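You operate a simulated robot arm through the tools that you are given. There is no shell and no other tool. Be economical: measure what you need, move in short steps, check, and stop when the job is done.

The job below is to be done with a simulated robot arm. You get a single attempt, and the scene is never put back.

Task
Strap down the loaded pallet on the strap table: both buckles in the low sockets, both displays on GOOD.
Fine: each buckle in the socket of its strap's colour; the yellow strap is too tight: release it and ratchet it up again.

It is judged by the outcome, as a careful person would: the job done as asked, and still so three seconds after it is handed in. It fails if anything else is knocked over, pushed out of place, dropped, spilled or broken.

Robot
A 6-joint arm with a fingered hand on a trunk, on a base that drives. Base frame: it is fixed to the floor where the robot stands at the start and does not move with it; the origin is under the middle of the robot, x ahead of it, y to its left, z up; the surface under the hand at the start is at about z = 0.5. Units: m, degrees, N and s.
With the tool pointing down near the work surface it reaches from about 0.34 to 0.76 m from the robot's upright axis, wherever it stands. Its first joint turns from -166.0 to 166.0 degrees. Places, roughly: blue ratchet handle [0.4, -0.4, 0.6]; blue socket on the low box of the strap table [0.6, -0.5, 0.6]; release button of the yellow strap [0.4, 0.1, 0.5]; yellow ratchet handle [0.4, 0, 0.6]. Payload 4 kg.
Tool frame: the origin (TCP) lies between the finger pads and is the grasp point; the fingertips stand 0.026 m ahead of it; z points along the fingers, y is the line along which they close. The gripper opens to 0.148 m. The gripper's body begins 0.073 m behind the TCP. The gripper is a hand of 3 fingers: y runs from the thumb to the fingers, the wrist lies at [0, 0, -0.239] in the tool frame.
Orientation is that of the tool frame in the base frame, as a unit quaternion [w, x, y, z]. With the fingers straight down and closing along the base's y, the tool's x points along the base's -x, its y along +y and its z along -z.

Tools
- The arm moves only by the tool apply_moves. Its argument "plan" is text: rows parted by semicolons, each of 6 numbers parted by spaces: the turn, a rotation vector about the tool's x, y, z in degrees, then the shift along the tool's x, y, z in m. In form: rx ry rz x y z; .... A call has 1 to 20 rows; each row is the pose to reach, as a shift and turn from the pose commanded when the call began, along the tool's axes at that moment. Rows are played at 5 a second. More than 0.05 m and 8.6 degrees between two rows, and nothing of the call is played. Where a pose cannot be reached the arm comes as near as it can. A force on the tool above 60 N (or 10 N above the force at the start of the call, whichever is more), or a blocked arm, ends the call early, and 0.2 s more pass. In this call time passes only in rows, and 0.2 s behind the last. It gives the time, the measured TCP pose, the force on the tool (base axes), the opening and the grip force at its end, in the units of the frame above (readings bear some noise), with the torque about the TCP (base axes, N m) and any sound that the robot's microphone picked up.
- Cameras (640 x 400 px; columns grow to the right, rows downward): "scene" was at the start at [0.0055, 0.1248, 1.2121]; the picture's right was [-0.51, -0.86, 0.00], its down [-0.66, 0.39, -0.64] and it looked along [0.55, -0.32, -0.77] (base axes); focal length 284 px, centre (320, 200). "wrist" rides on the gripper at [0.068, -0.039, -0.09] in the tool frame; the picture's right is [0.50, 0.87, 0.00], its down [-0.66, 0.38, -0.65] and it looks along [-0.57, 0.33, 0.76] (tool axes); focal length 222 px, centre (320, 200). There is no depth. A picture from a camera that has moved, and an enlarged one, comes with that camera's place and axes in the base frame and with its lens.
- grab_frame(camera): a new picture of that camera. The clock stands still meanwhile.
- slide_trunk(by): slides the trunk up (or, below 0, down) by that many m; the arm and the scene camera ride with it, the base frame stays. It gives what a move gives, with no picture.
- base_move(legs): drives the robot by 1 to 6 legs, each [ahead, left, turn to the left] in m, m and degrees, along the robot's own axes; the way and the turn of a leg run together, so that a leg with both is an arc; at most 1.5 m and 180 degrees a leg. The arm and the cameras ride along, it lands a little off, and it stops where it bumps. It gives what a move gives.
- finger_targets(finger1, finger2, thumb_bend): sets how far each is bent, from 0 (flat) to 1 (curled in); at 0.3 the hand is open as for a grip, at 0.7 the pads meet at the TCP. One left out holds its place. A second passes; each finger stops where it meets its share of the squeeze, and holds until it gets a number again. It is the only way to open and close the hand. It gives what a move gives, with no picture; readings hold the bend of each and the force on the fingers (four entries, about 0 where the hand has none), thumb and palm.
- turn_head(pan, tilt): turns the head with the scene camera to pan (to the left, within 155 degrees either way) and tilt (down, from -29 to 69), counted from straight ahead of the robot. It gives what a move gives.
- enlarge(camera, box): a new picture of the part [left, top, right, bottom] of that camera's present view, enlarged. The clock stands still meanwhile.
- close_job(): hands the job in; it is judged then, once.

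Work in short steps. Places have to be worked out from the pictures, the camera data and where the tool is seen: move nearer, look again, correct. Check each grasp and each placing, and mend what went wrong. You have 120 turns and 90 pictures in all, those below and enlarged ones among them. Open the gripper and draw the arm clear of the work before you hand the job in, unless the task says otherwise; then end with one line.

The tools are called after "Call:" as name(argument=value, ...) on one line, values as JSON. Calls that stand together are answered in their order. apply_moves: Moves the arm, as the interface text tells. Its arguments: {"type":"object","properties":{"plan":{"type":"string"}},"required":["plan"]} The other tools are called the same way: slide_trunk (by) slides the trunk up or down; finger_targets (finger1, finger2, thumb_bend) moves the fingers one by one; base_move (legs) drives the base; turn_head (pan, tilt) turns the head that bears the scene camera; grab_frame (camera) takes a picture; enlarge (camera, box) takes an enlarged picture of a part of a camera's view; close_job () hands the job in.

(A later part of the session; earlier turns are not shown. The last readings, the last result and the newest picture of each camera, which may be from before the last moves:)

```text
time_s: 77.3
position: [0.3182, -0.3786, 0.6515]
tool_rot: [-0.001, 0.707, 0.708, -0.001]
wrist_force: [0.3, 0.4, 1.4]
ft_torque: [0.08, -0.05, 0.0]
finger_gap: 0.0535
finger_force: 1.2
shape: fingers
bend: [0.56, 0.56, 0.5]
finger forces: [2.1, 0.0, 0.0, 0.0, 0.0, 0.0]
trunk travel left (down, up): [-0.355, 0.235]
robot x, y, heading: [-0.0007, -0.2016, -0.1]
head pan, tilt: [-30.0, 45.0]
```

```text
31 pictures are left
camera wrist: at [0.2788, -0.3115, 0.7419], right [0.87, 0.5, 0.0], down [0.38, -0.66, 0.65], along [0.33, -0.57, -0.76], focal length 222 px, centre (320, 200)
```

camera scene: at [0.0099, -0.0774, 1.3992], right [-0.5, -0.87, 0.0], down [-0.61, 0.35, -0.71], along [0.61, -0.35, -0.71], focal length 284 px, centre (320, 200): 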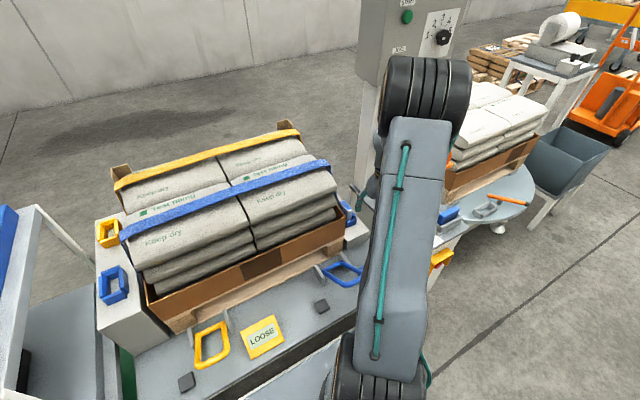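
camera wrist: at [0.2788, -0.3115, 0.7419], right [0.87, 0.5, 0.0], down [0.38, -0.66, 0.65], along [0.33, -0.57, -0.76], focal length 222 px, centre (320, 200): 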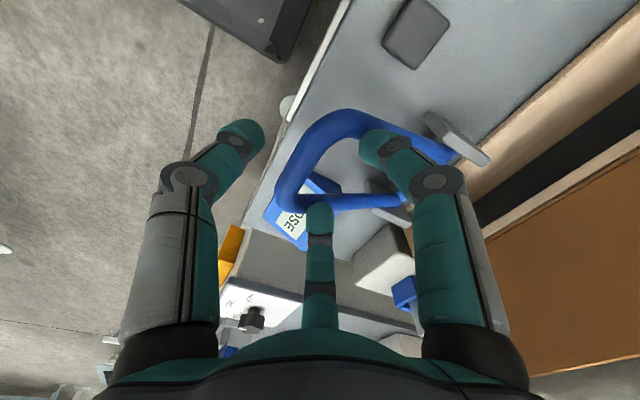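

Finger 1 touches the side bar: the fingers are spread too wide for the loop. I rise, narrow the fingers, shift slightly to +x, and go down again.

Call:
apply_moves(plan="0 0 0 0 0 -0.02; 0 0 0 0 0.01 -0.03")

Call:
finger_targets(finger1=0.64, finger2=0.64, thumb_bend=0.46)

Call:
apply_moves(plan="0 0 0 0 0 0.02; 0 0 0 0 0 0.03; 0 0 0 0 0 0.037")

Call:
grab_frame(camera="wrist")

```text
time_s: 78.0
position: [0.3283, -0.38, 0.6828]
tool_rot: [-0.002, 0.706, 0.708, 0.0]
wrist_force: [0.9, 0.6, 0.4]
ft_torque: [-0.01, 0.01, -0.03]
finger_gap: 0.0532
finger_force: 0.0
shape: fingers
bend: [0.56, 0.56, 0.5]
finger forces: [0.0, 0.0, 0.0, 0.0, 0.0, 0.1]
trunk travel left (down, up): [-0.355, 0.235]
robot x, y, heading: [-0.0004, -0.2032, -0.1]
head pan, tilt: [-30.0, 45.0]
```

```text
time_s: 79.0
position: [0.3295, -0.3802, 0.6825]
tool_rot: [-0.001, 0.706, 0.708, -0.001]
wrist_force: [0.1, 0.0, 0.8]
ft_torque: [0.0, 0.0, -0.02]
finger_gap: 0.0489
finger_force: 0.0
shape: fingers
bend: [0.64, 0.64, 0.46]
finger forces: [0.0, 0.0, 0.1, 0.0, 0.0, 0.1]
trunk travel left (down, up): [-0.355, 0.235]
robot x, y, heading: [0.0003, -0.1985, -0.2]
head pan, tilt: [-30.0, 45.0]
```

```text
time_s: 79.8
position: [0.3286, -0.379, 0.6459]
tool_rot: [-0.001, 0.706, 0.708, 0.0]
wrist_force: [0.5, -1.8, 1.3]
ft_torque: [0.03, -0.04, -0.01]
finger_gap: 0.0479
finger_force: 1.3
shape: fingers
bend: [0.65, 0.64, 0.46]
finger forces: [2.8, 0.1, 0.0, 0.1, 0.0, 0.0]
trunk travel left (down, up): [-0.355, 0.235]
robot x, y, heading: [0.001, -0.1981, -0.1]
head pan, tilt: [-30.0, 45.0]
```

```text
30 pictures are left
camera wrist: at [0.2889, -0.3122, 0.7355], right [0.87, 0.5, 0.0], down [0.38, -0.66, 0.65], along [0.33, -0.57, -0.76], focal length 222 px, centre (320, 200)
```

wrist: 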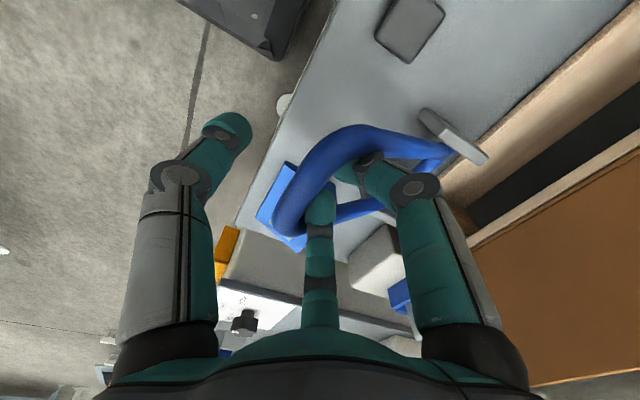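

The fingers are in the loop with the bar between thumb and fingers. I shift 4 mm to −y and close the thumb onto the bar.

Call:
apply_moves(plan="0 0 0 -0.004 0 0.002")

Call:
finger_targets(finger1=0.7, finger2=0.7, thumb_bend=0.7)

```text
time_s: 80.2
position: [0.3288, -0.3845, 0.6444]
tool_rot: [-0.002, 0.707, 0.707, 0.0]
wrist_force: [0.9, 1.9, 1.3]
ft_torque: [-0.02, -0.06, 0.03]
finger_gap: 0.048
finger_force: 1.5
shape: fingers
bend: [0.64, 0.66, 0.46]
finger forces: [0.1, 2.9, 0.0, 0.0, 0.1, 0.0]
trunk travel left (down, up): [-0.355, 0.235]
robot x, y, heading: [-0.0001, -0.2002, -0.3]
head pan, tilt: [-30.0, 45.0]
```

```text
time_s: 81.2
position: [0.3269, -0.3844, 0.643]
tool_rot: [-0.001, 0.707, 0.708, 0.001]
wrist_force: [-4.0, 0.6, -2.7]
ft_torque: [0.03, -0.04, 0.06]
finger_gap: 0.0041
finger_force: 3.8
shape: fingers
bend: [0.69, 0.7, 0.68]
finger forces: [0.0, 1.7, 0.0, 0.1, 5.3, 0.1]
trunk travel left (down, up): [-0.355, 0.235]
robot x, y, heading: [-0.0011, -0.1989, -0.0]
head pan, tilt: [-30.0, 45.0]
```

The digits have closed around the bar as a cage. I raise the handle along its arc about the hinge, to 70°, listening for clicks.

Call:
apply_moves(plan="0 0 0 0 0.009 -0.0095; 0 0 0 0 0.0195 -0.0192; 0 0 0 0 0.0315 -0.0285; 0 0 0 0 0.0443 -0.0366; 0 0 0 0 0.058 -0.0435; 0 0 0 0 0.0718 -0.0494")

Call:
grab_frame(camera="wrist")

```text
time_s: 82.5
position: [0.4028, -0.3852, 0.6942]
tool_rot: [0.0, 0.706, 0.708, 0.0]
wrist_force: [0.0, 0.5, 0.1]
ft_torque: [0.01, -0.03, 0.01]
finger_gap: 0.0002
finger_force: 0.1
shape: fingers
bend: [0.69, 0.7, 0.7]
finger forces: [0.1, 0.0, 0.0, 0.0, 0.0, 0.1]
trunk travel left (down, up): [-0.355, 0.235]
robot x, y, heading: [-0.0019, -0.2029, -0.2]
head pan, tilt: [-30.0, 45.0]
```

```text
29 pictures are left
camera wrist: at [0.3617, -0.3161, 0.7833], right [0.86, 0.5, 0.0], down [0.38, -0.65, 0.65], along [0.33, -0.57, -0.76], focal length 222 px, centre (320, 200)
```

wrist: 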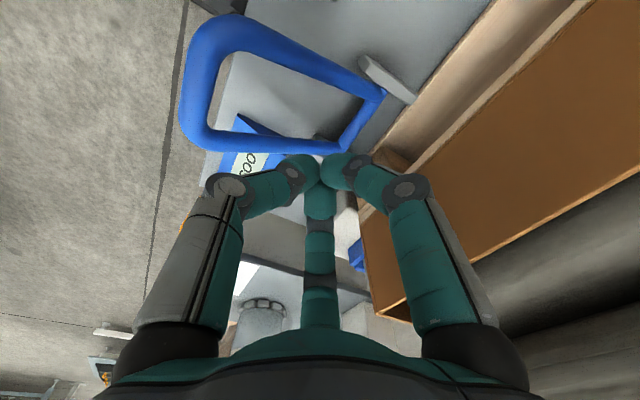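

The bar slipped out below the tips, since the grip was too shallow. I reopen, go back, and take it about 25 mm deeper.

Call:
finger_targets(finger1=0.64, finger2=0.64, thumb_bend=0.46)

Call:
apply_moves(plan="0 0 0 0 -0.02 -0.015; 0 0 0 0.002 -0.05 -0.015; 0 0 0 0.002 -0.0745 -0.01; 0 0 0 0.002 -0.0745 0.02; 0 0 0 0.002 -0.0745 0.05; 0 0 0 0.002 -0.0745 0.065; 0 0 0 0.002 -0.0745 0.076")

Call:
finger_targets(finger1=0.75, finger2=0.75, thumb_bend=0.75)

Call:
grab_frame(camera="wrist")

```text
time_s: 83.5
position: [0.4005, -0.3838, 0.6946]
tool_rot: [-0.001, 0.706, 0.708, -0.001]
wrist_force: [0.2, -0.2, -0.5]
ft_torque: [0.01, 0.01, -0.02]
finger_gap: 0.0481
finger_force: 0.1
shape: fingers
bend: [0.64, 0.64, 0.46]
finger forces: [0.1, 0.1, 0.0, 0.1, 0.0, 0.0]
trunk travel left (down, up): [-0.355, 0.235]
robot x, y, heading: [-0.0029, -0.2002, 0.3]
head pan, tilt: [-30.0, 45.0]
```

```text
time_s: 85.2
position: [0.3265, -0.3825, 0.6168]
tool_rot: [-0.001, 0.707, 0.707, -0.001]
wrist_force: [0.9, 0.2, 3.1]
ft_torque: [-0.02, -0.07, 0.0]
finger_gap: 0.0476
finger_force: 2.1
shape: fingers
bend: [0.65, 0.65, 0.46]
finger forces: [2.1, 1.9, 0.0, 0.1, 0.0, 0.1]
trunk travel left (down, up): [-0.355, 0.235]
robot x, y, heading: [-0.002, -0.2029, -0.2]
head pan, tilt: [-30.0, 45.0]
```

```text
time_s: 86.2
position: [0.3255, -0.3819, 0.6184]
tool_rot: [-0.001, 0.707, 0.708, 0.0]
wrist_force: [-12.0, -1.6, 14.8]
ft_torque: [0.01, -0.64, 0.04]
finger_gap: 0.006
finger_force: 27.1
shape: fingers
bend: [0.73, 0.73, 0.64]
finger forces: [16.6, 15.7, 0.1, 0.0, 21.9, 0.0]
trunk travel left (down, up): [-0.355, 0.235]
robot x, y, heading: [0.0, -0.2029, -0.1]
head pan, tilt: [-30.0, 45.0]
```

```text
28 pictures are left
camera wrist: at [0.2855, -0.3138, 0.7074], right [0.87, 0.5, 0.0], down [0.38, -0.66, 0.65], along [0.33, -0.57, -0.76], focal length 222 px, centre (320, 200)
```

wrist: 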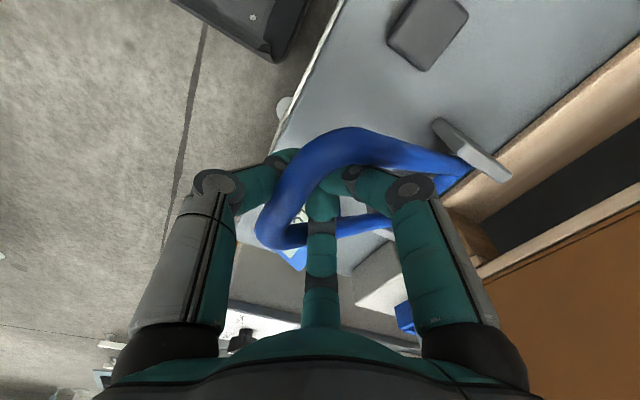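

Now the bar is firmly enclosed by the digits. I raise the handle along the arc.

Call:
apply_moves(plan="0 0 0 0 0.009 -0.0095; 0 0 0 0 0.0195 -0.0192; 0 0 0 0 0.0315 -0.0285; 0 0 0 0 0.0443 -0.0366; 0 0 0 0 0.058 -0.0435; 0 0 0 0 0.0718 -0.0494")

```text
time_s: 86.9
position: [0.3465, -0.3796, 0.6386]
tool_rot: [-0.011, 0.708, 0.706, -0.002]
wrist_force: [-28.7, -11.7, -40.2]
ft_torque: [0.06, -1.44, 0.38]
finger_gap: 0.0146
finger_force: 21.0
shape: fingers
bend: [0.73, 0.74, 0.6]
finger forces: [0.0, 0.1, 0.1, 0.0, 42.1, 0.1]
trunk travel left (down, up): [-0.355, 0.235]
robot x, y, heading: [-0.0009, -0.2048, 0.1]
head pan, tilt: [-30.0, 45.0]
stopped in row 3: the force on the tool passed its limit at 69 N (the readings are from after the stop); the commanded pose is now the measured one
```

The handle resists raising (about 50 N, no click), so the stroke may be downward. I go back and test downward along the arc.

Call:
apply_moves(plan="0 0 0 0 -0.009 0.009; 0 0 0 0 -0.02 0.02; 0 0 0 0 -0.027 0.03; 0 0 0 0 -0.034 0.042")

Call:
grab_frame(camera="wrist")

```text
time_s: 87.9
position: [0.316, -0.3807, 0.6004]
tool_rot: [-0.005, 0.707, 0.707, -0.001]
wrist_force: [-0.3, -1.3, 16.2]
ft_torque: [0.02, -1.67, 0.06]
finger_gap: 0.0099
finger_force: 55.3
shape: fingers
bend: [0.73, 0.72, 0.65]
finger forces: [40.7, 39.2, 0.0, 0.0, 30.5, 0.1]
trunk travel left (down, up): [-0.355, 0.235]
robot x, y, heading: [0.0014, -0.2004, -0.0]
head pan, tilt: [-30.0, 45.0]
```

```text
27 pictures are left
camera wrist: at [0.2769, -0.3127, 0.6906], right [0.87, 0.5, -0.01], down [0.38, -0.66, 0.65], along [0.32, -0.56, -0.76], focal length 222 px, centre (320, 200)
```

wrist: 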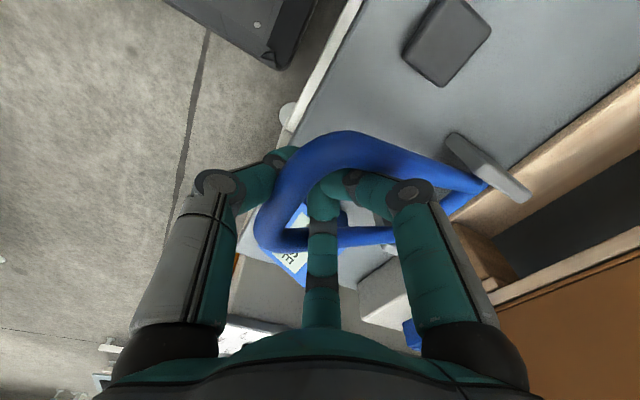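

The handle follows downward at about 16 N. I continue down along the arc.

Call:
apply_moves(plan="0 0 0 0 -0.005 0.01; 0 0 0 0 -0.01 0.02; 0 0 0 0 -0.014 0.03; 0 0 0 0 -0.017 0.04")

```text
time_s: 88.9
position: [0.2966, -0.3788, 0.559]
tool_rot: [-0.006, 0.707, 0.707, -0.002]
wrist_force: [4.1, -1.5, 11.1]
ft_torque: [0.16, -1.17, 0.07]
finger_gap: 0.0184
finger_force: 47.0
shape: fingers
bend: [0.72, 0.71, 0.63]
finger forces: [38.8, 34.0, 0.0, 0.0, 22.2, 0.1]
trunk travel left (down, up): [-0.355, 0.235]
robot x, y, heading: [-0.0025, -0.2014, -0.2]
head pan, tilt: [-30.0, 45.0]
```

Call:
grab_frame(camera="wrist")

```text
26 pictures are left
camera wrist: at [0.2587, -0.3117, 0.6498], right [0.87, 0.5, -0.01], down [0.39, -0.66, 0.64], along [0.32, -0.56, -0.76], focal length 222 px, centre (320, 200)
```

wrist: 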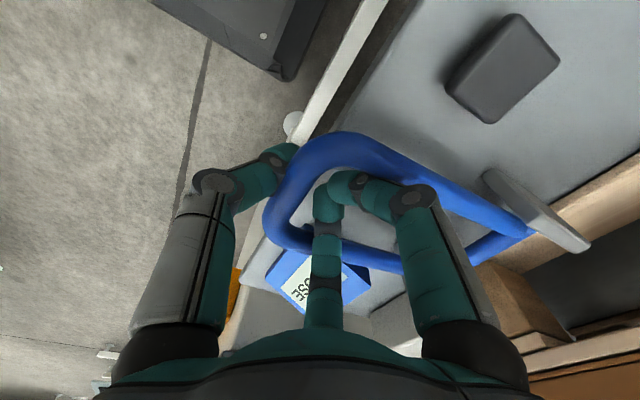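

The handle is now at about 15–20°. I press a little lower to find the end of the stroke.

Call:
apply_moves(plan="0 0 0 0 -0.003 0.008; 0 0 0 0 -0.005 0.016; 0 0 0 0 -0.006 0.024")

```text
time_s: 89.7
position: [0.2898, -0.3795, 0.5363]
tool_rot: [-0.007, 0.708, 0.706, -0.002]
wrist_force: [-4.5, -7.4, 9.5]
ft_torque: [0.12, -0.5, -0.23]
finger_gap: 0.0115
finger_force: 21.5
shape: fingers
bend: [0.74, 0.74, 0.66]
finger forces: [17.7, 9.6, 0.0, 0.0, 15.7, 0.0]
trunk travel left (down, up): [-0.355, 0.235]
robot x, y, heading: [-0.0015, -0.1976, -0.2]
head pan, tilt: [-30.0, 45.0]
```

No click yet. I bring the handle back up to its rest and listen.

Call:
apply_moves(plan="0 0 0 0 0.005 -0.015; 0 0 0 0 0.01 -0.03; 0 0 0 0 0.016 -0.045; 0 0 0 0 0.023 -0.06; 0 0 0 0 0.03 -0.072; 0 0 0 0 0.036 -0.082")

Call:
grab_frame(camera="wrist")

```text
time_s: 91.1
position: [0.3242, -0.3775, 0.6183]
tool_rot: [-0.009, 0.707, 0.707, -0.002]
wrist_force: [-41.4, -5.8, 23.2]
ft_torque: [-0.01, 0.93, 0.19]
finger_gap: 0.0225
finger_force: 18.9
shape: fingers
bend: [0.74, 0.76, 0.62]
finger forces: [0.0, 0.0, 0.0, 0.0, 38.3, 0.0]
trunk travel left (down, up): [-0.355, 0.235]
robot x, y, heading: [0.0022, -0.203, 0.0]
head pan, tilt: [-30.0, 45.0]
```

```text
25 pictures are left
camera wrist: at [0.2865, -0.3109, 0.7089], right [0.87, 0.5, -0.01], down [0.39, -0.66, 0.64], along [0.32, -0.56, -0.77], focal length 222 px, centre (320, 200)
```

wrist: 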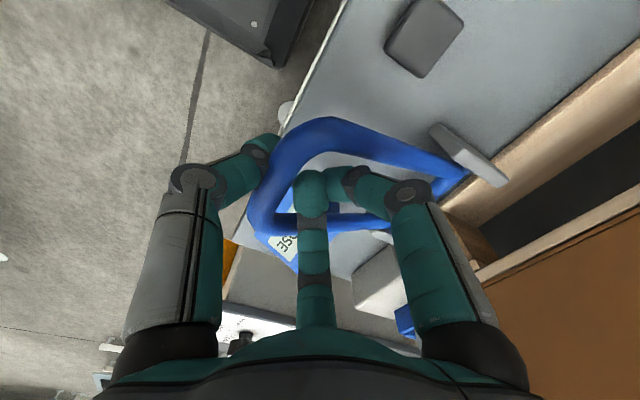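

The load was radial, so the arc is slightly off and the upper end seems to be a stop; the ratchet stroke is downward and needs to go further than the caged fingers could. I release, back the base 0.08 m for reach, and will press the bar down from above with the closed fist.

Call:
finger_targets(finger1=0.64, finger2=0.64, thumb_bend=0.44)

Call:
apply_moves(plan="0 0 0 0 0 -0.03; 0 0 0 0 0 -0.06; 0 0 0 0 0 -0.1")

Call:
finger_targets(finger1=0.7, finger2=0.7, thumb_bend=0.7)

Call:
base_move(legs=[[-0.08, 0, 0]])

Call:
turn_head(pan=-15, tilt=50)

Call:
grab_frame(camera="scene")

```text
time_s: 92.1
position: [0.3299, -0.3799, 0.6172]
tool_rot: [-0.006, 0.707, 0.707, -0.001]
wrist_force: [2.6, -2.3, 0.5]
ft_torque: [0.0, -0.04, -0.06]
finger_gap: 0.0533
finger_force: 2.1
shape: fingers
bend: [0.66, 0.64, 0.44]
finger forces: [3.9, 0.8, 0.1, 0.0, 0.0, 0.1]
trunk travel left (down, up): [-0.355, 0.235]
robot x, y, heading: [0.0019, -0.2002, -0.1]
head pan, tilt: [-30.0, 45.0]
```

```text
time_s: 92.9
position: [0.3291, -0.3802, 0.7168]
tool_rot: [-0.008, 0.708, 0.707, -0.002]
wrist_force: [0.1, 0.5, -0.4]
ft_torque: [0.0, 0.03, 0.0]
finger_gap: 0.0516
finger_force: 0.0
shape: fingers
bend: [0.64, 0.64, 0.44]
finger forces: [0.0, 0.0, 0.0, 0.0, 0.0, 0.0]
trunk travel left (down, up): [-0.355, 0.235]
robot x, y, heading: [0.0031, -0.2007, -0.1]
head pan, tilt: [-30.0, 45.0]
```

```text
time_s: 93.9
position: [0.3291, -0.3796, 0.7161]
tool_rot: [-0.007, 0.707, 0.707, -0.001]
wrist_force: [0.2, -0.6, -1.2]
ft_torque: [-0.01, 0.04, 0.0]
finger_gap: 0.0003
finger_force: 0.0
shape: fingers
bend: [0.7, 0.7, 0.7]
finger forces: [0.0, 0.1, 0.0, 0.0, 0.0, 0.0]
trunk travel left (down, up): [-0.355, 0.235]
robot x, y, heading: [-0.0017, -0.1986, -0.1]
head pan, tilt: [-30.0, 45.0]
```

```text
time_s: 95.0
position: [0.2497, -0.3808, 0.7164]
tool_rot: [-0.006, 0.707, 0.707, -0.002]
wrist_force: [0.1, 1.0, -0.1]
ft_torque: [-0.01, -0.01, -0.01]
finger_gap: 0.0001
finger_force: 0.1
shape: fingers
bend: [0.7, 0.7, 0.7]
finger forces: [0.0, 0.0, 0.1, 0.0, 0.0, 0.0]
trunk travel left (down, up): [-0.355, 0.235]
robot x, y, heading: [-0.0782, -0.1986, -0.4]
head pan, tilt: [-30.0, 45.0]
```

```text
time_s: 95.8
position: [0.2494, -0.3815, 0.717]
tool_rot: [-0.007, 0.707, 0.707, -0.002]
wrist_force: [-0.4, -1.1, -0.1]
ft_torque: [0.01, 0.01, 0.0]
finger_gap: 0.0002
finger_force: 0.0
shape: fingers
bend: [0.7, 0.7, 0.7]
finger forces: [0.0, 0.1, 0.0, 0.0, 0.0, 0.0]
trunk travel left (down, up): [-0.355, 0.235]
robot x, y, heading: [-0.0832, -0.1998, -0.1]
head pan, tilt: [-15.0, 50.0]
```

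```text
24 pictures are left
camera scene: at [-0.0666, -0.0566, 1.3923], right [-0.26, -0.97, 0.0], down [-0.74, 0.2, -0.64], along [0.62, -0.17, -0.77], focal length 284 px, centre (320, 200)
```

scene: 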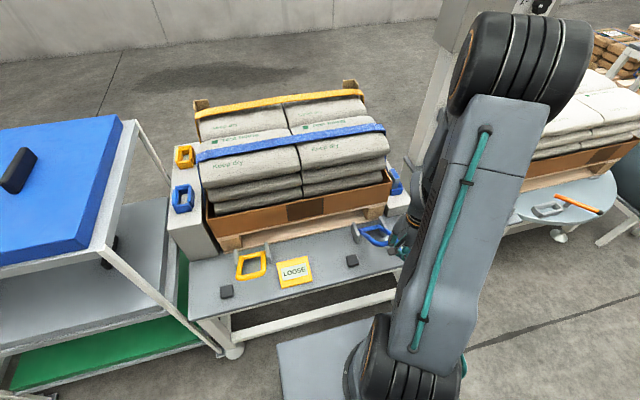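

I press the bar down along the arc with the fist.

Call:
apply_moves(plan="0 0 0 0 0.035 -0.01; 0 0 0 0 0.07 -0.005; 0 0 0 0 0.07 0.03; 0 0 0 0 0.066 0.05; 0 0 0 0 0.058 0.061; 0 0 0 0 0.051 0.072; 0 0 0 0 0.044 0.086; 0 0 0 0 0.038 0.0995; 0 0 0 0 0.034 0.114; 0 0 0 0 0.03 0.129; 0 0 0 0 0.028 0.144; 0 0 0 0 0.0276 0.159; 0 0 0 0 0.0276 0.17; 0 0 0 0 0.0276 0.182")

Call:
grab_frame(camera="wrist")

```text
time_s: 98.4
position: [0.28, -0.3825, 0.5666]
tool_rot: [0.002, 0.706, 0.708, 0.0]
wrist_force: [3.5, 2.3, 50.4]
ft_torque: [0.06, -0.12, -0.01]
finger_gap: 0.0001
finger_force: 31.8
shape: fingers
bend: [0.74, 0.74, 0.69]
finger forces: [33.2, 30.2, 0.1, 0.1, 0.1, 0.0]
trunk travel left (down, up): [-0.355, 0.235]
robot x, y, heading: [-0.0801, -0.2043, 0.2]
head pan, tilt: [-15.0, 50.0]
stopped in row 13: the force on the tool passed its limit at 74 N (the readings are from after the stop); the commanded pose is now the measured one
```

```text
23 pictures are left
camera wrist: at [0.2392, -0.3132, 0.6548], right [0.86, 0.5, 0.0], down [0.38, -0.65, 0.66], along [0.33, -0.57, -0.75], focal length 222 px, centre (320, 200)
```

wrist: 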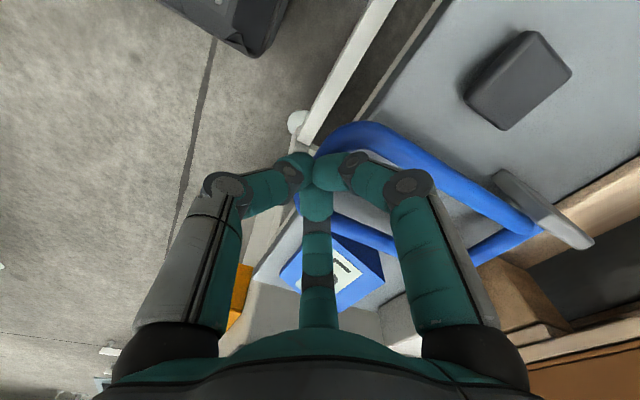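

The lower stop of the handle is reached (74 N) with no click. I lift off and see whether the handle springs back and what the display says.

Call:
apply_moves(plan="0 0 0 0 -0.005 -0.03; 0 0 0 0 -0.03 -0.07; 0 0 0 0 -0.04 -0.11; 0 0 0 0 -0.04 -0.15")

Call:
grab_frame(camera="wrist")

```text
time_s: 99.4
position: [0.2403, -0.3811, 0.7111]
tool_rot: [-0.002, 0.707, 0.708, 0.0]
wrist_force: [0.1, -0.3, -0.5]
ft_torque: [0.04, 0.02, 0.02]
finger_gap: 0.0002
finger_force: 0.1
shape: fingers
bend: [0.7, 0.7, 0.7]
finger forces: [0.0, 0.1, 0.0, 0.1, 0.0, 0.0]
trunk travel left (down, up): [-0.355, 0.235]
robot x, y, heading: [-0.0797, -0.2007, -0.0]
head pan, tilt: [-15.0, 50.0]
```

```text
22 pictures are left
camera wrist: at [0.1992, -0.313, 0.8017], right [0.86, 0.5, 0.0], down [0.38, -0.66, 0.65], along [0.32, -0.56, -0.76], focal length 222 px, centre (320, 200)
```

wrist: 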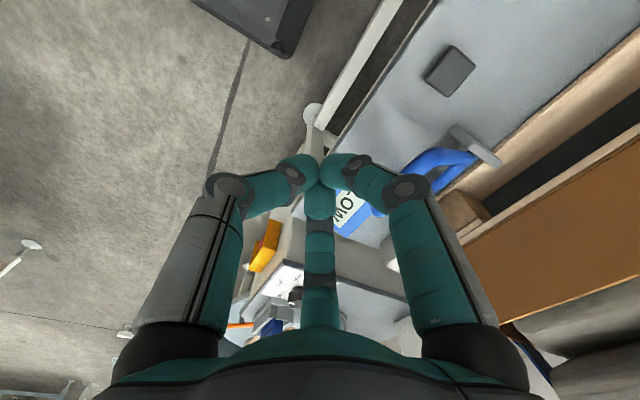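

The display seems to have changed (looks like "LOW"). I zoom in, and look with the scene camera at the handle.

Call:
turn_head(pan=-8, tilt=48)

Call:
apply_moves(plan="0 0 0 0 -0.02 0; 0 0 0 -0.04 -0.02 0; 0 0 0 -0.08 -0.02 -0.01; 0 0 0 -0.12 -0.02 -0.02")

Call:
grab_frame(camera="wrist")

Call:
enlarge(camera="scene", box=[200, 180, 440, 340])

```text
time_s: 100.1
position: [0.2393, -0.3811, 0.7117]
tool_rot: [-0.001, 0.706, 0.708, 0.0]
wrist_force: [0.3, 0.3, 0.9]
ft_torque: [0.01, 0.02, -0.01]
finger_gap: 0.0001
finger_force: 0.0
shape: fingers
bend: [0.7, 0.7, 0.7]
finger forces: [0.1, 0.1, 0.0, 0.0, 0.1, 0.0]
trunk travel left (down, up): [-0.355, 0.235]
robot x, y, heading: [-0.0796, -0.2011, -0.2]
head pan, tilt: [-8.0, 48.0]
```

```text
time_s: 101.1
position: [0.219, -0.5021, 0.7312]
tool_rot: [-0.002, 0.706, 0.709, -0.001]
wrist_force: [0.0, 0.0, -0.4]
ft_torque: [-0.01, 0.01, -0.01]
finger_gap: 0.0004
finger_force: 0.0
shape: fingers
bend: [0.7, 0.7, 0.7]
finger forces: [0.0, 0.0, 0.1, 0.0, 0.0, 0.1]
trunk travel left (down, up): [-0.355, 0.235]
robot x, y, heading: [-0.0819, -0.1998, 0.0]
head pan, tilt: [-8.0, 48.0]
```

```text
21 pictures are left
camera wrist: at [0.1799, -0.4345, 0.8219], right [0.86, 0.5, 0.0], down [0.38, -0.66, 0.65], along [0.33, -0.56, -0.76], focal length 222 px, centre (320, 200)
```

wrist: 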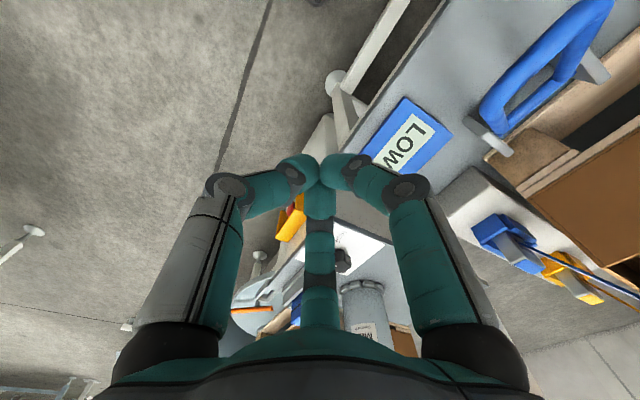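

```text
2.50 times, centred on (320, 260) of scene
camera zoom: at [-0.0628, -0.0474, 1.3949], right [-0.14, -0.99, 0.0], down [-0.74, 0.1, -0.67], along [0.66, -0.09, -0.74], focal length 710 px, centre (320, 50)
```

zoom: 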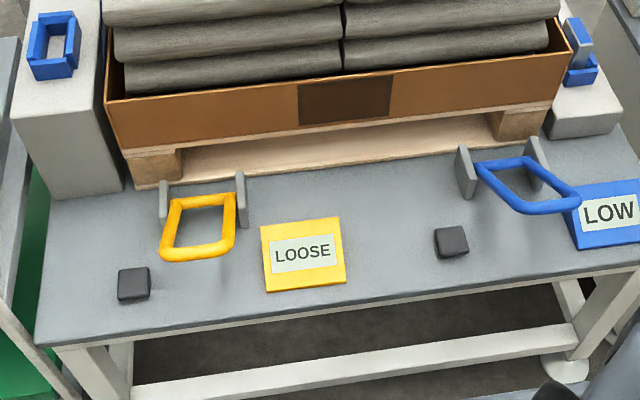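

Display: LOW, and the handle has sprung back. So each full down-stroke to the stop is one pump. I do one more stroke the same way.

Call:
apply_moves(plan="0 0 0 0.04 0 0; 0 0 0 0.08 0.02 0; 0 0 0 0.12 0.05 0; 0 0 0 0.12 0.09 0.005; 0 0 0 0.12 0.1 0.044; 0 0 0 0.12 0.096 0.064; 0 0 0 0.12 0.088 0.075; 0 0 0 0.12 0.081 0.086; 0 0 0 0.12 0.074 0.1; 0 0 0 0.12 0.068 0.1135; 0 0 0 0.12 0.064 0.128; 0 0 0 0.12 0.06 0.143; 0 0 0 0.12 0.058 0.158; 0 0 0 0.12 0.0576 0.168; 0 0 0 0.12 0.0576 0.174")

Call:
apply_moves(plan="0 0 0 0 -0.005 -0.03; 0 0 0 0 -0.03 -0.07; 0 0 0 0 -0.04 -0.11; 0 0 0 -0.03 -0.05 -0.14; 0 0 0 -0.07 -0.055 -0.15; 0 0 0 -0.11 -0.055 -0.16")

Call:
enlarge(camera="scene", box=[200, 180, 440, 340])

```text
time_s: 104.2
position: [0.2803, -0.3823, 0.5657]
tool_rot: [0.006, 0.705, 0.709, 0.002]
wrist_force: [3.9, 2.9, 51.0]
ft_torque: [0.13, -0.03, -0.01]
finger_gap: 0.0
finger_force: 28.9
shape: fingers
bend: [0.74, 0.74, 0.69]
finger forces: [30.8, 27.2, 0.1, 0.0, 0.0, 0.1]
trunk travel left (down, up): [-0.355, 0.235]
robot x, y, heading: [-0.0821, -0.2022, 0.0]
head pan, tilt: [-8.0, 48.0]
stopped in row 15: the force on the tool passed its limit at 68 N (the readings are from after the stop); the commanded pose is now the measured one
```

```text
time_s: 105.6
position: [0.2252, -0.4928, 0.7248]
tool_rot: [0.003, 0.705, 0.709, 0.001]
wrist_force: [0.8, -0.2, -0.6]
ft_torque: [-0.03, 0.0, -0.05]
finger_gap: 0.0004
finger_force: 0.1
shape: fingers
bend: [0.7, 0.7, 0.7]
finger forces: [0.0, 0.0, 0.0, 0.1, 0.0, 0.1]
trunk travel left (down, up): [-0.355, 0.235]
robot x, y, heading: [-0.0792, -0.1999, 0.0]
head pan, tilt: [-8.0, 48.0]
```

```text
2.50 times, centred on (320, 260) of scene
camera zoom: at [-0.0627, -0.0474, 1.3949], right [-0.14, -0.99, 0.0], down [-0.74, 0.1, -0.67], along [0.66, -0.09, -0.74], focal length 710 px, centre (320, 50)
```

zoom: 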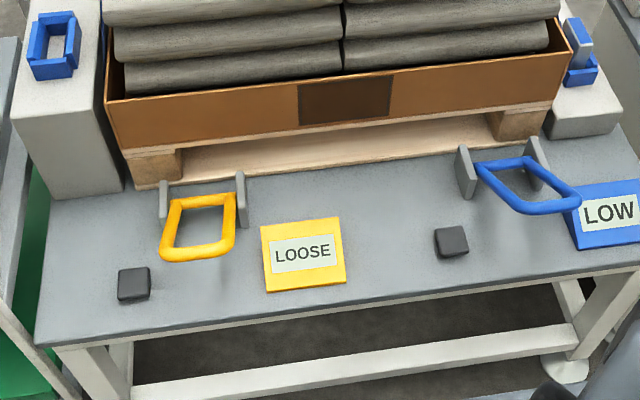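

Still LOW; another stroke.

Call:
apply_moves(plan="0 0 0 0.04 0 0; 0 0 0 0.08 0.015 0; 0 0 0 0.111 0.045 0; 0 0 0 0.111 0.085 0; 0 0 0 0.111 0.094 0.037; 0 0 0 0.111 0.09 0.058; 0 0 0 0.111 0.082 0.069; 0 0 0 0.111 0.075 0.08; 0 0 0 0.111 0.068 0.094; 0 0 0 0.111 0.062 0.107; 0 0 0 0.111 0.058 0.122; 0 0 0 0.111 0.054 0.137; 0 0 0 0.111 0.052 0.152; 0 0 0 0.111 0.0516 0.162; 0 0 0 0.111 0.0516 0.168")

Call:
apply_moves(plan="0 0 0 0 -0.005 -0.03; 0 0 0 0 -0.03 -0.07; 0 0 0 0 -0.04 -0.11; 0 0 0 -0.03 -0.05 -0.14; 0 0 0 -0.07 -0.055 -0.15; 0 0 0 -0.11 -0.055 -0.16")

Call:
enlarge(camera="scene", box=[200, 180, 440, 340])

```text
time_s: 108.7
position: [0.2799, -0.3844, 0.566]
tool_rot: [0.011, 0.704, 0.71, 0.003]
wrist_force: [3.3, 2.7, 49.3]
ft_torque: [0.08, -0.03, 0.02]
finger_gap: 0.0003
finger_force: 27.6
shape: fingers
bend: [0.74, 0.73, 0.69]
finger forces: [29.8, 26.3, 0.0, 0.1, 0.1, 0.0]
trunk travel left (down, up): [-0.355, 0.235]
robot x, y, heading: [-0.0763, -0.2001, 0.1]
head pan, tilt: [-8.0, 48.0]
stopped in row 15: the force on the tool passed its limit at 67 N (the readings are from after the stop); the commanded pose is now the measured one
```

```text
time_s: 110.1
position: [0.2248, -0.4947, 0.7248]
tool_rot: [0.008, 0.704, 0.71, 0.001]
wrist_force: [0.4, 0.0, -0.3]
ft_torque: [0.03, -0.01, -0.01]
finger_gap: 0.0003
finger_force: 0.1
shape: fingers
bend: [0.7, 0.7, 0.7]
finger forces: [0.0, 0.0, 0.0, 0.1, 0.0, 0.1]
trunk travel left (down, up): [-0.355, 0.235]
robot x, y, heading: [-0.0795, -0.1989, -0.1]
head pan, tilt: [-8.0, 48.0]
```

```text
2.50 times, centred on (320, 260) of scene
camera zoom: at [-0.0627, -0.0474, 1.3949], right [-0.14, -0.99, 0.0], down [-0.74, 0.1, -0.67], along [0.66, -0.09, -0.74], focal length 710 px, centre (320, 50)
```

zoom: 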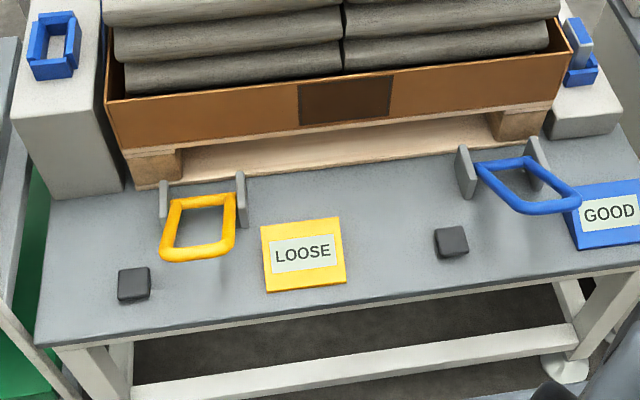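

Blue is GOOD. Now yellow: I drive the base 0.3 m left and bring the fist in front of the yellow handle (bar at about (0.32, 0.035, 0.64)).

Call:
base_move(legs=[[0, 0.3, 0]])

Call:
apply_moves(plan="0 0 0 0.04 0 0; 0 0 0 0.08 0 0; 0 0 0 0.11 0 0")

Call:
turn_head(pan=-10, tilt=55)

Call:
grab_frame(camera="scene")

Call:
grab_frame(camera="wrist")

```text
time_s: 112.1
position: [0.2246, -0.1958, 0.7237]
tool_rot: [0.008, 0.705, 0.709, 0.002]
wrist_force: [-0.4, -0.2, 0.3]
ft_torque: [0.02, -0.02, 0.02]
finger_gap: 0.0001
finger_force: 0.0
shape: fingers
bend: [0.7, 0.7, 0.7]
finger forces: [0.0, 0.0, 0.0, 0.1, 0.0, 0.0]
trunk travel left (down, up): [-0.355, 0.235]
robot x, y, heading: [-0.0803, 0.0962, -0.1]
head pan, tilt: [-8.0, 48.0]
```

```text
time_s: 112.9
position: [0.2227, -0.0846, 0.7226]
tool_rot: [0.007, 0.705, 0.709, 0.003]
wrist_force: [-0.3, -0.1, 0.1]
ft_torque: [0.03, 0.02, 0.0]
finger_gap: 0.0004
finger_force: 0.1
shape: fingers
bend: [0.7, 0.7, 0.7]
finger forces: [0.0, 0.0, 0.0, 0.0, 0.0, 0.0]
trunk travel left (down, up): [-0.355, 0.235]
robot x, y, heading: [-0.0818, 0.097, -0.1]
head pan, tilt: [-8.0, 48.0]
```

```text
time_s: 113.6
position: [0.2244, -0.0864, 0.7236]
tool_rot: [0.008, 0.705, 0.709, 0.001]
wrist_force: [-0.7, 0.4, 0.6]
ft_torque: [-0.02, -0.02, 0.01]
finger_gap: 0.0004
finger_force: 0.0
shape: fingers
bend: [0.7, 0.7, 0.7]
finger forces: [0.0, 0.0, 0.0, 0.0, 0.0, 0.0]
trunk travel left (down, up): [-0.355, 0.235]
robot x, y, heading: [-0.0818, 0.0965, -0.1]
head pan, tilt: [-10.0, 55.0]
```

```text
17 pictures are left
camera scene: at [-0.0692, 0.2489, 1.3858], right [-0.18, -0.98, 0.0], down [-0.81, 0.14, -0.57], along [0.57, -0.1, -0.82], focal length 284 px, centre (320, 200)
```

scene: 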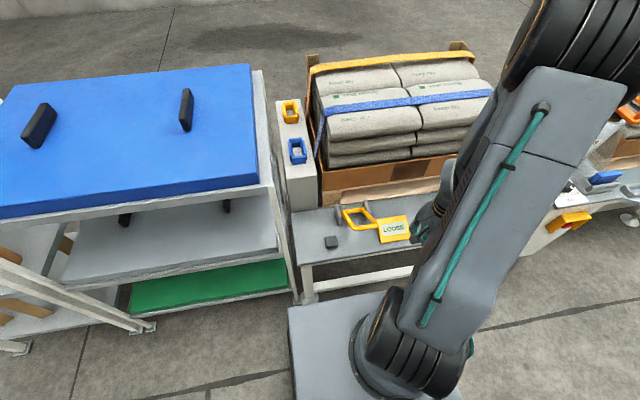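

```text
16 pictures are left
camera wrist: at [0.1819, -0.0167, 0.8114], right [0.86, 0.5, 0.01], down [0.37, -0.65, 0.66], along [0.34, -0.57, -0.75], focal length 222 px, centre (320, 200)
```

wrist: 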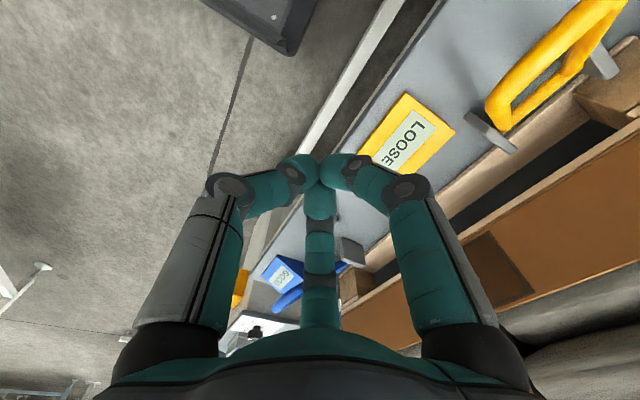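

I do the first yellow stroke with the same path, aimed at y≈0.04.

Call:
apply_moves(plan="0 0 0 0.04 0 0; 0 0 0 0.08 0.015 0; 0 0 0 0.115 0.04 0; 0 0 0 0.126 0.08 0; 0 0 0 0.126 0.094 0.037; 0 0 0 0.126 0.09 0.058; 0 0 0 0.126 0.082 0.069; 0 0 0 0.126 0.075 0.08; 0 0 0 0.126 0.068 0.094; 0 0 0 0.126 0.062 0.107; 0 0 0 0.126 0.058 0.122; 0 0 0 0.126 0.054 0.137; 0 0 0 0.126 0.052 0.152; 0 0 0 0.126 0.0516 0.162; 0 0 0 0.126 0.0516 0.168")

Call:
apply_moves(plan="0 0 0 0 -0.005 -0.03; 0 0 0 0 -0.03 -0.07; 0 0 0 0 -0.04 -0.11; 0 0 0 -0.03 -0.05 -0.14; 0 0 0 -0.07 -0.055 -0.15; 0 0 0 -0.11 -0.055 -0.16")

Call:
grab_frame(camera="wrist")

```text
time_s: 116.6
position: [0.2809, 0.0374, 0.5647]
tool_rot: [0.013, 0.705, 0.71, 0.005]
wrist_force: [3.9, -0.5, 53.0]
ft_torque: [-0.03, -0.07, 0.03]
finger_gap: 0.0001
finger_force: 29.8
shape: fingers
bend: [0.74, 0.74, 0.69]
finger forces: [30.2, 30.5, 0.0, 0.0, 0.0, 0.0]
out of reach, approached as far as the arm can: row 1, 2, 8
trunk travel left (down, up): [-0.355, 0.235]
robot x, y, heading: [-0.084, 0.0985, -0.0]
head pan, tilt: [-10.0, 55.0]
stopped in row 15: the force on the tool passed its limit at 69 N (the readings are from after the stop); the commanded pose is now the measured one
```

```text
time_s: 118.0
position: [0.2242, -0.0715, 0.7237]
tool_rot: [0.011, 0.704, 0.71, 0.004]
wrist_force: [0.9, 0.1, 0.7]
ft_torque: [0.02, 0.04, 0.02]
finger_gap: 0.0003
finger_force: 0.0
shape: fingers
bend: [0.7, 0.7, 0.7]
finger forces: [0.0, 0.1, 0.1, 0.0, 0.0, 0.0]
out of reach, approached as far as the arm can: row 2, 3, 4, 5
trunk travel left (down, up): [-0.355, 0.235]
robot x, y, heading: [-0.0779, 0.1013, -0.3]
head pan, tilt: [-10.0, 55.0]
```

```text
15 pictures are left
camera wrist: at [0.1813, -0.0017, 0.8122], right [0.86, 0.51, 0.01], down [0.37, -0.65, 0.67], along [0.35, -0.57, -0.74], focal length 222 px, centre (320, 200)
```

wrist: 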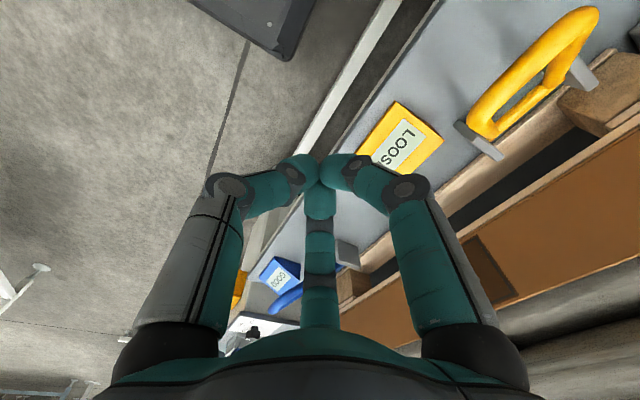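

Still LOOSE after one stroke (blue needed several). I back the base 5 cm for reach and do two more strokes.

Call:
base_move(legs=[[-0.05, 0, 0]])

Call:
apply_moves(plan="0 0 0 0.03 0.03 0; 0 0 0 0.06 0.055 0; 0 0 0 0.09 0.08 0; 0 0 0 0.111 0.115 0; 0 0 0 0.111 0.144 0.015; 0 0 0 0.111 0.144 0.037; 0 0 0 0.111 0.14 0.058; 0 0 0 0.111 0.132 0.069; 0 0 0 0.111 0.125 0.08; 0 0 0 0.111 0.118 0.094; 0 0 0 0.111 0.112 0.107; 0 0 0 0.111 0.108 0.122; 0 0 0 0.111 0.104 0.137; 0 0 0 0.111 0.102 0.152; 0 0 0 0.111 0.1016 0.162; 0 0 0 0.111 0.1016 0.168")

Call:
apply_moves(plan="0 0 0 0 -0.005 -0.03; 0 0 0 0 -0.03 -0.07; 0 0 0 0 -0.04 -0.11; 0 0 0 -0.03 -0.05 -0.14; 0 0 0 -0.07 -0.055 -0.15; 0 0 0 -0.11 -0.055 -0.16")

Call:
grab_frame(camera="wrist")

```text
time_s: 118.9
position: [0.173, -0.0707, 0.7245]
tool_rot: [0.01, 0.705, 0.71, 0.004]
wrist_force: [0.0, 0.9, -0.9]
ft_torque: [0.02, 0.03, 0.03]
finger_gap: 0.0002
finger_force: 0.0
shape: fingers
bend: [0.7, 0.7, 0.7]
finger forces: [0.0, 0.1, 0.1, 0.1, 0.0, 0.1]
trunk travel left (down, up): [-0.355, 0.235]
robot x, y, heading: [-0.1313, 0.1016, -0.0]
head pan, tilt: [-10.0, 55.0]
```

```text
time_s: 122.3
position: [0.2826, 0.0395, 0.5671]
tool_rot: [0.018, 0.704, 0.71, 0.008]
wrist_force: [-0.1, 1.9, 51.2]
ft_torque: [0.04, 0.16, -0.02]
finger_gap: 0.0002
finger_force: 30.7
shape: fingers
bend: [0.74, 0.74, 0.69]
finger forces: [27.8, 27.0, 0.1, 0.1, 7.5, 0.0]
trunk travel left (down, up): [-0.355, 0.235]
robot x, y, heading: [-0.1273, 0.1004, 0.4]
head pan, tilt: [-10.0, 55.0]
stopped in row 16: the force on the tool passed its limit at 71 N (the readings are from after the stop); the commanded pose is now the measured one
```

```text
time_s: 123.7
position: [0.2234, -0.0692, 0.7219]
tool_rot: [0.014, 0.704, 0.71, 0.007]
wrist_force: [-0.1, 1.0, -0.4]
ft_torque: [0.01, 0.0, 0.01]
finger_gap: 0.0
finger_force: 0.1
shape: fingers
bend: [0.7, 0.7, 0.7]
finger forces: [0.1, 0.0, 0.1, 0.1, 0.1, 0.0]
trunk travel left (down, up): [-0.355, 0.235]
robot x, y, heading: [-0.1312, 0.0994, -0.2]
head pan, tilt: [-10.0, 55.0]
```

```text
14 pictures are left
camera wrist: at [0.1806, -0.0006, 0.8093], right [0.86, 0.51, 0.02], down [0.36, -0.64, 0.67], along [0.35, -0.57, -0.74], focal length 222 px, centre (320, 200)
```

wrist: 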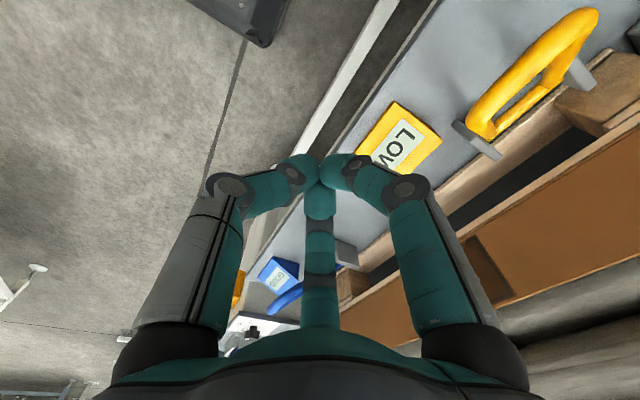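

LOW after two. Third stroke.

Call:
apply_moves(plan="0 0 0 0.04 0 0; 0 0 0 0.08 0.015 0; 0 0 0 0.109 0.045 0; 0 0 0 0.109 0.085 0; 0 0 0 0.109 0.095 0.037; 0 0 0 0.109 0.091 0.056; 0 0 0 0.109 0.083 0.067; 0 0 0 0.109 0.076 0.078; 0 0 0 0.109 0.069 0.092; 0 0 0 0.109 0.063 0.105; 0 0 0 0.109 0.059 0.12; 0 0 0 0.109 0.055 0.135; 0 0 0 0.109 0.053 0.15; 0 0 0 0.109 0.0526 0.16; 0 0 0 0.109 0.0526 0.166")

Call:
apply_moves(plan="0 0 0 0 -0.005 -0.03; 0 0 0 0 -0.03 -0.07; 0 0 0 0 -0.04 -0.11; 0 0 0 -0.03 -0.05 -0.14; 0 0 0 -0.07 -0.055 -0.15; 0 0 0 -0.11 -0.055 -0.16")

Call:
grab_frame(camera="wrist")

```text
time_s: 126.8
position: [0.2838, 0.0376, 0.5669]
tool_rot: [0.021, 0.704, 0.71, 0.011]
wrist_force: [-0.3, 0.9, 50.2]
ft_torque: [-0.05, 0.24, -0.01]
finger_gap: 0.0001
finger_force: 29.9
shape: fingers
bend: [0.73, 0.73, 0.7]
finger forces: [24.6, 26.0, 0.0, 0.0, 9.9, 0.0]
out of reach, approached as far as the arm can: row 10, 11
trunk travel left (down, up): [-0.355, 0.235]
robot x, y, heading: [-0.1296, 0.0996, -0.4]
head pan, tilt: [-10.0, 55.0]
stopped in row 15: the force on the tool passed its limit at 67 N (the readings are from after the stop); the commanded pose is now the measured one
```

```text
time_s: 128.2
position: [0.222, -0.07, 0.7235]
tool_rot: [0.019, 0.703, 0.711, 0.009]
wrist_force: [-0.8, -0.3, 0.7]
ft_torque: [-0.03, 0.03, -0.02]
finger_gap: 0.0001
finger_force: 0.0
shape: fingers
bend: [0.7, 0.7, 0.7]
finger forces: [0.0, 0.0, 0.0, 0.0, 0.0, 0.1]
trunk travel left (down, up): [-0.355, 0.235]
robot x, y, heading: [-0.1268, 0.0967, -0.0]
head pan, tilt: [-10.0, 55.0]
```

```text
13 pictures are left
camera wrist: at [0.1784, -0.0016, 0.8099], right [0.86, 0.51, 0.03], down [0.36, -0.64, 0.68], along [0.36, -0.57, -0.74], focal length 222 px, centre (320, 200)
```

wrist: 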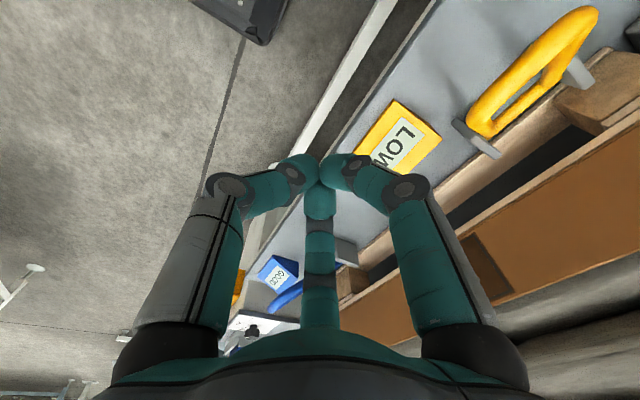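

Still LOW; fourth stroke (also straightening the small tilt that crept in).

Call:
apply_moves(plan="1 0.4 0.3 0.04 0 0; 2.3 0.8 0.6 0.08 0.015 0; 2.3 0.8 0.6 0.109 0.045 0; 2.3 0.8 0.6 0.109 0.085 0; 2.3 0.8 0.6 0.109 0.095 0.037; 2.3 0.8 0.6 0.109 0.091 0.056; 2.3 0.8 0.6 0.109 0.083 0.067; 2.3 0.8 0.6 0.109 0.076 0.08; 2.3 0.8 0.6 0.109 0.069 0.094; 2.3 0.8 0.6 0.109 0.063 0.107; 2.3 0.8 0.6 0.109 0.059 0.122; 2.3 0.8 0.6 0.109 0.055 0.137; 2.3 0.8 0.6 0.109 0.053 0.152; 2.3 0.8 0.6 0.109 0.0526 0.162; 2.3 0.8 0.6 0.109 0.0526 0.168")

Call:
apply_moves(plan="0 0 0 0 -0.005 -0.03; 0 0 0 0 -0.03 -0.07; 0 0 0 0 -0.04 -0.11; 0 0 0 -0.03 -0.05 -0.14; 0 0 0 -0.07 -0.055 -0.15; 0 0 0 -0.11 -0.055 -0.16")

Call:
grab_frame(camera="wrist")

```text
time_s: 131.2
position: [0.2843, 0.0353, 0.5666]
tool_rot: [0.006, 0.707, 0.708, 0.004]
wrist_force: [-1.3, 0.5, 50.5]
ft_torque: [0.08, 0.28, 0.01]
finger_gap: 0.0
finger_force: 29.7
shape: fingers
bend: [0.73, 0.73, 0.69]
finger forces: [24.9, 24.3, 0.0, 0.0, 11.2, 0.0]
trunk travel left (down, up): [-0.355, 0.235]
robot x, y, heading: [-0.1334, 0.0981, -0.3]
head pan, tilt: [-10.0, 55.0]
stopped in row 15: the force on the tool passed its limit at 68 N (the readings are from after the stop); the commanded pose is now the measured one
```

```text
time_s: 132.6
position: [0.2291, -0.0725, 0.7221]
tool_rot: [0.003, 0.707, 0.708, 0.002]
wrist_force: [0.3, 0.2, 0.2]
ft_torque: [-0.03, 0.01, 0.0]
finger_gap: 0.0004
finger_force: 0.0
shape: fingers
bend: [0.7, 0.7, 0.7]
finger forces: [0.1, 0.1, 0.0, 0.0, 0.1, 0.0]
trunk travel left (down, up): [-0.355, 0.235]
robot x, y, heading: [-0.1252, 0.0945, 0.2]
head pan, tilt: [-10.0, 55.0]
```

```text
12 pictures are left
camera wrist: at [0.1882, -0.0049, 0.8124], right [0.87, 0.5, 0.01], down [0.37, -0.65, 0.66], along [0.33, -0.57, -0.75], focal length 222 px, centre (320, 200)
```

wrist: 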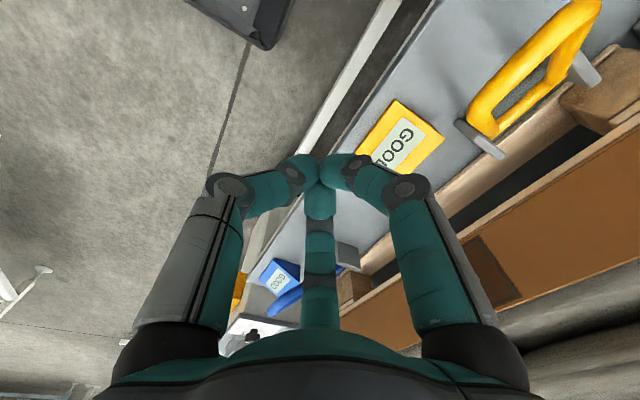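

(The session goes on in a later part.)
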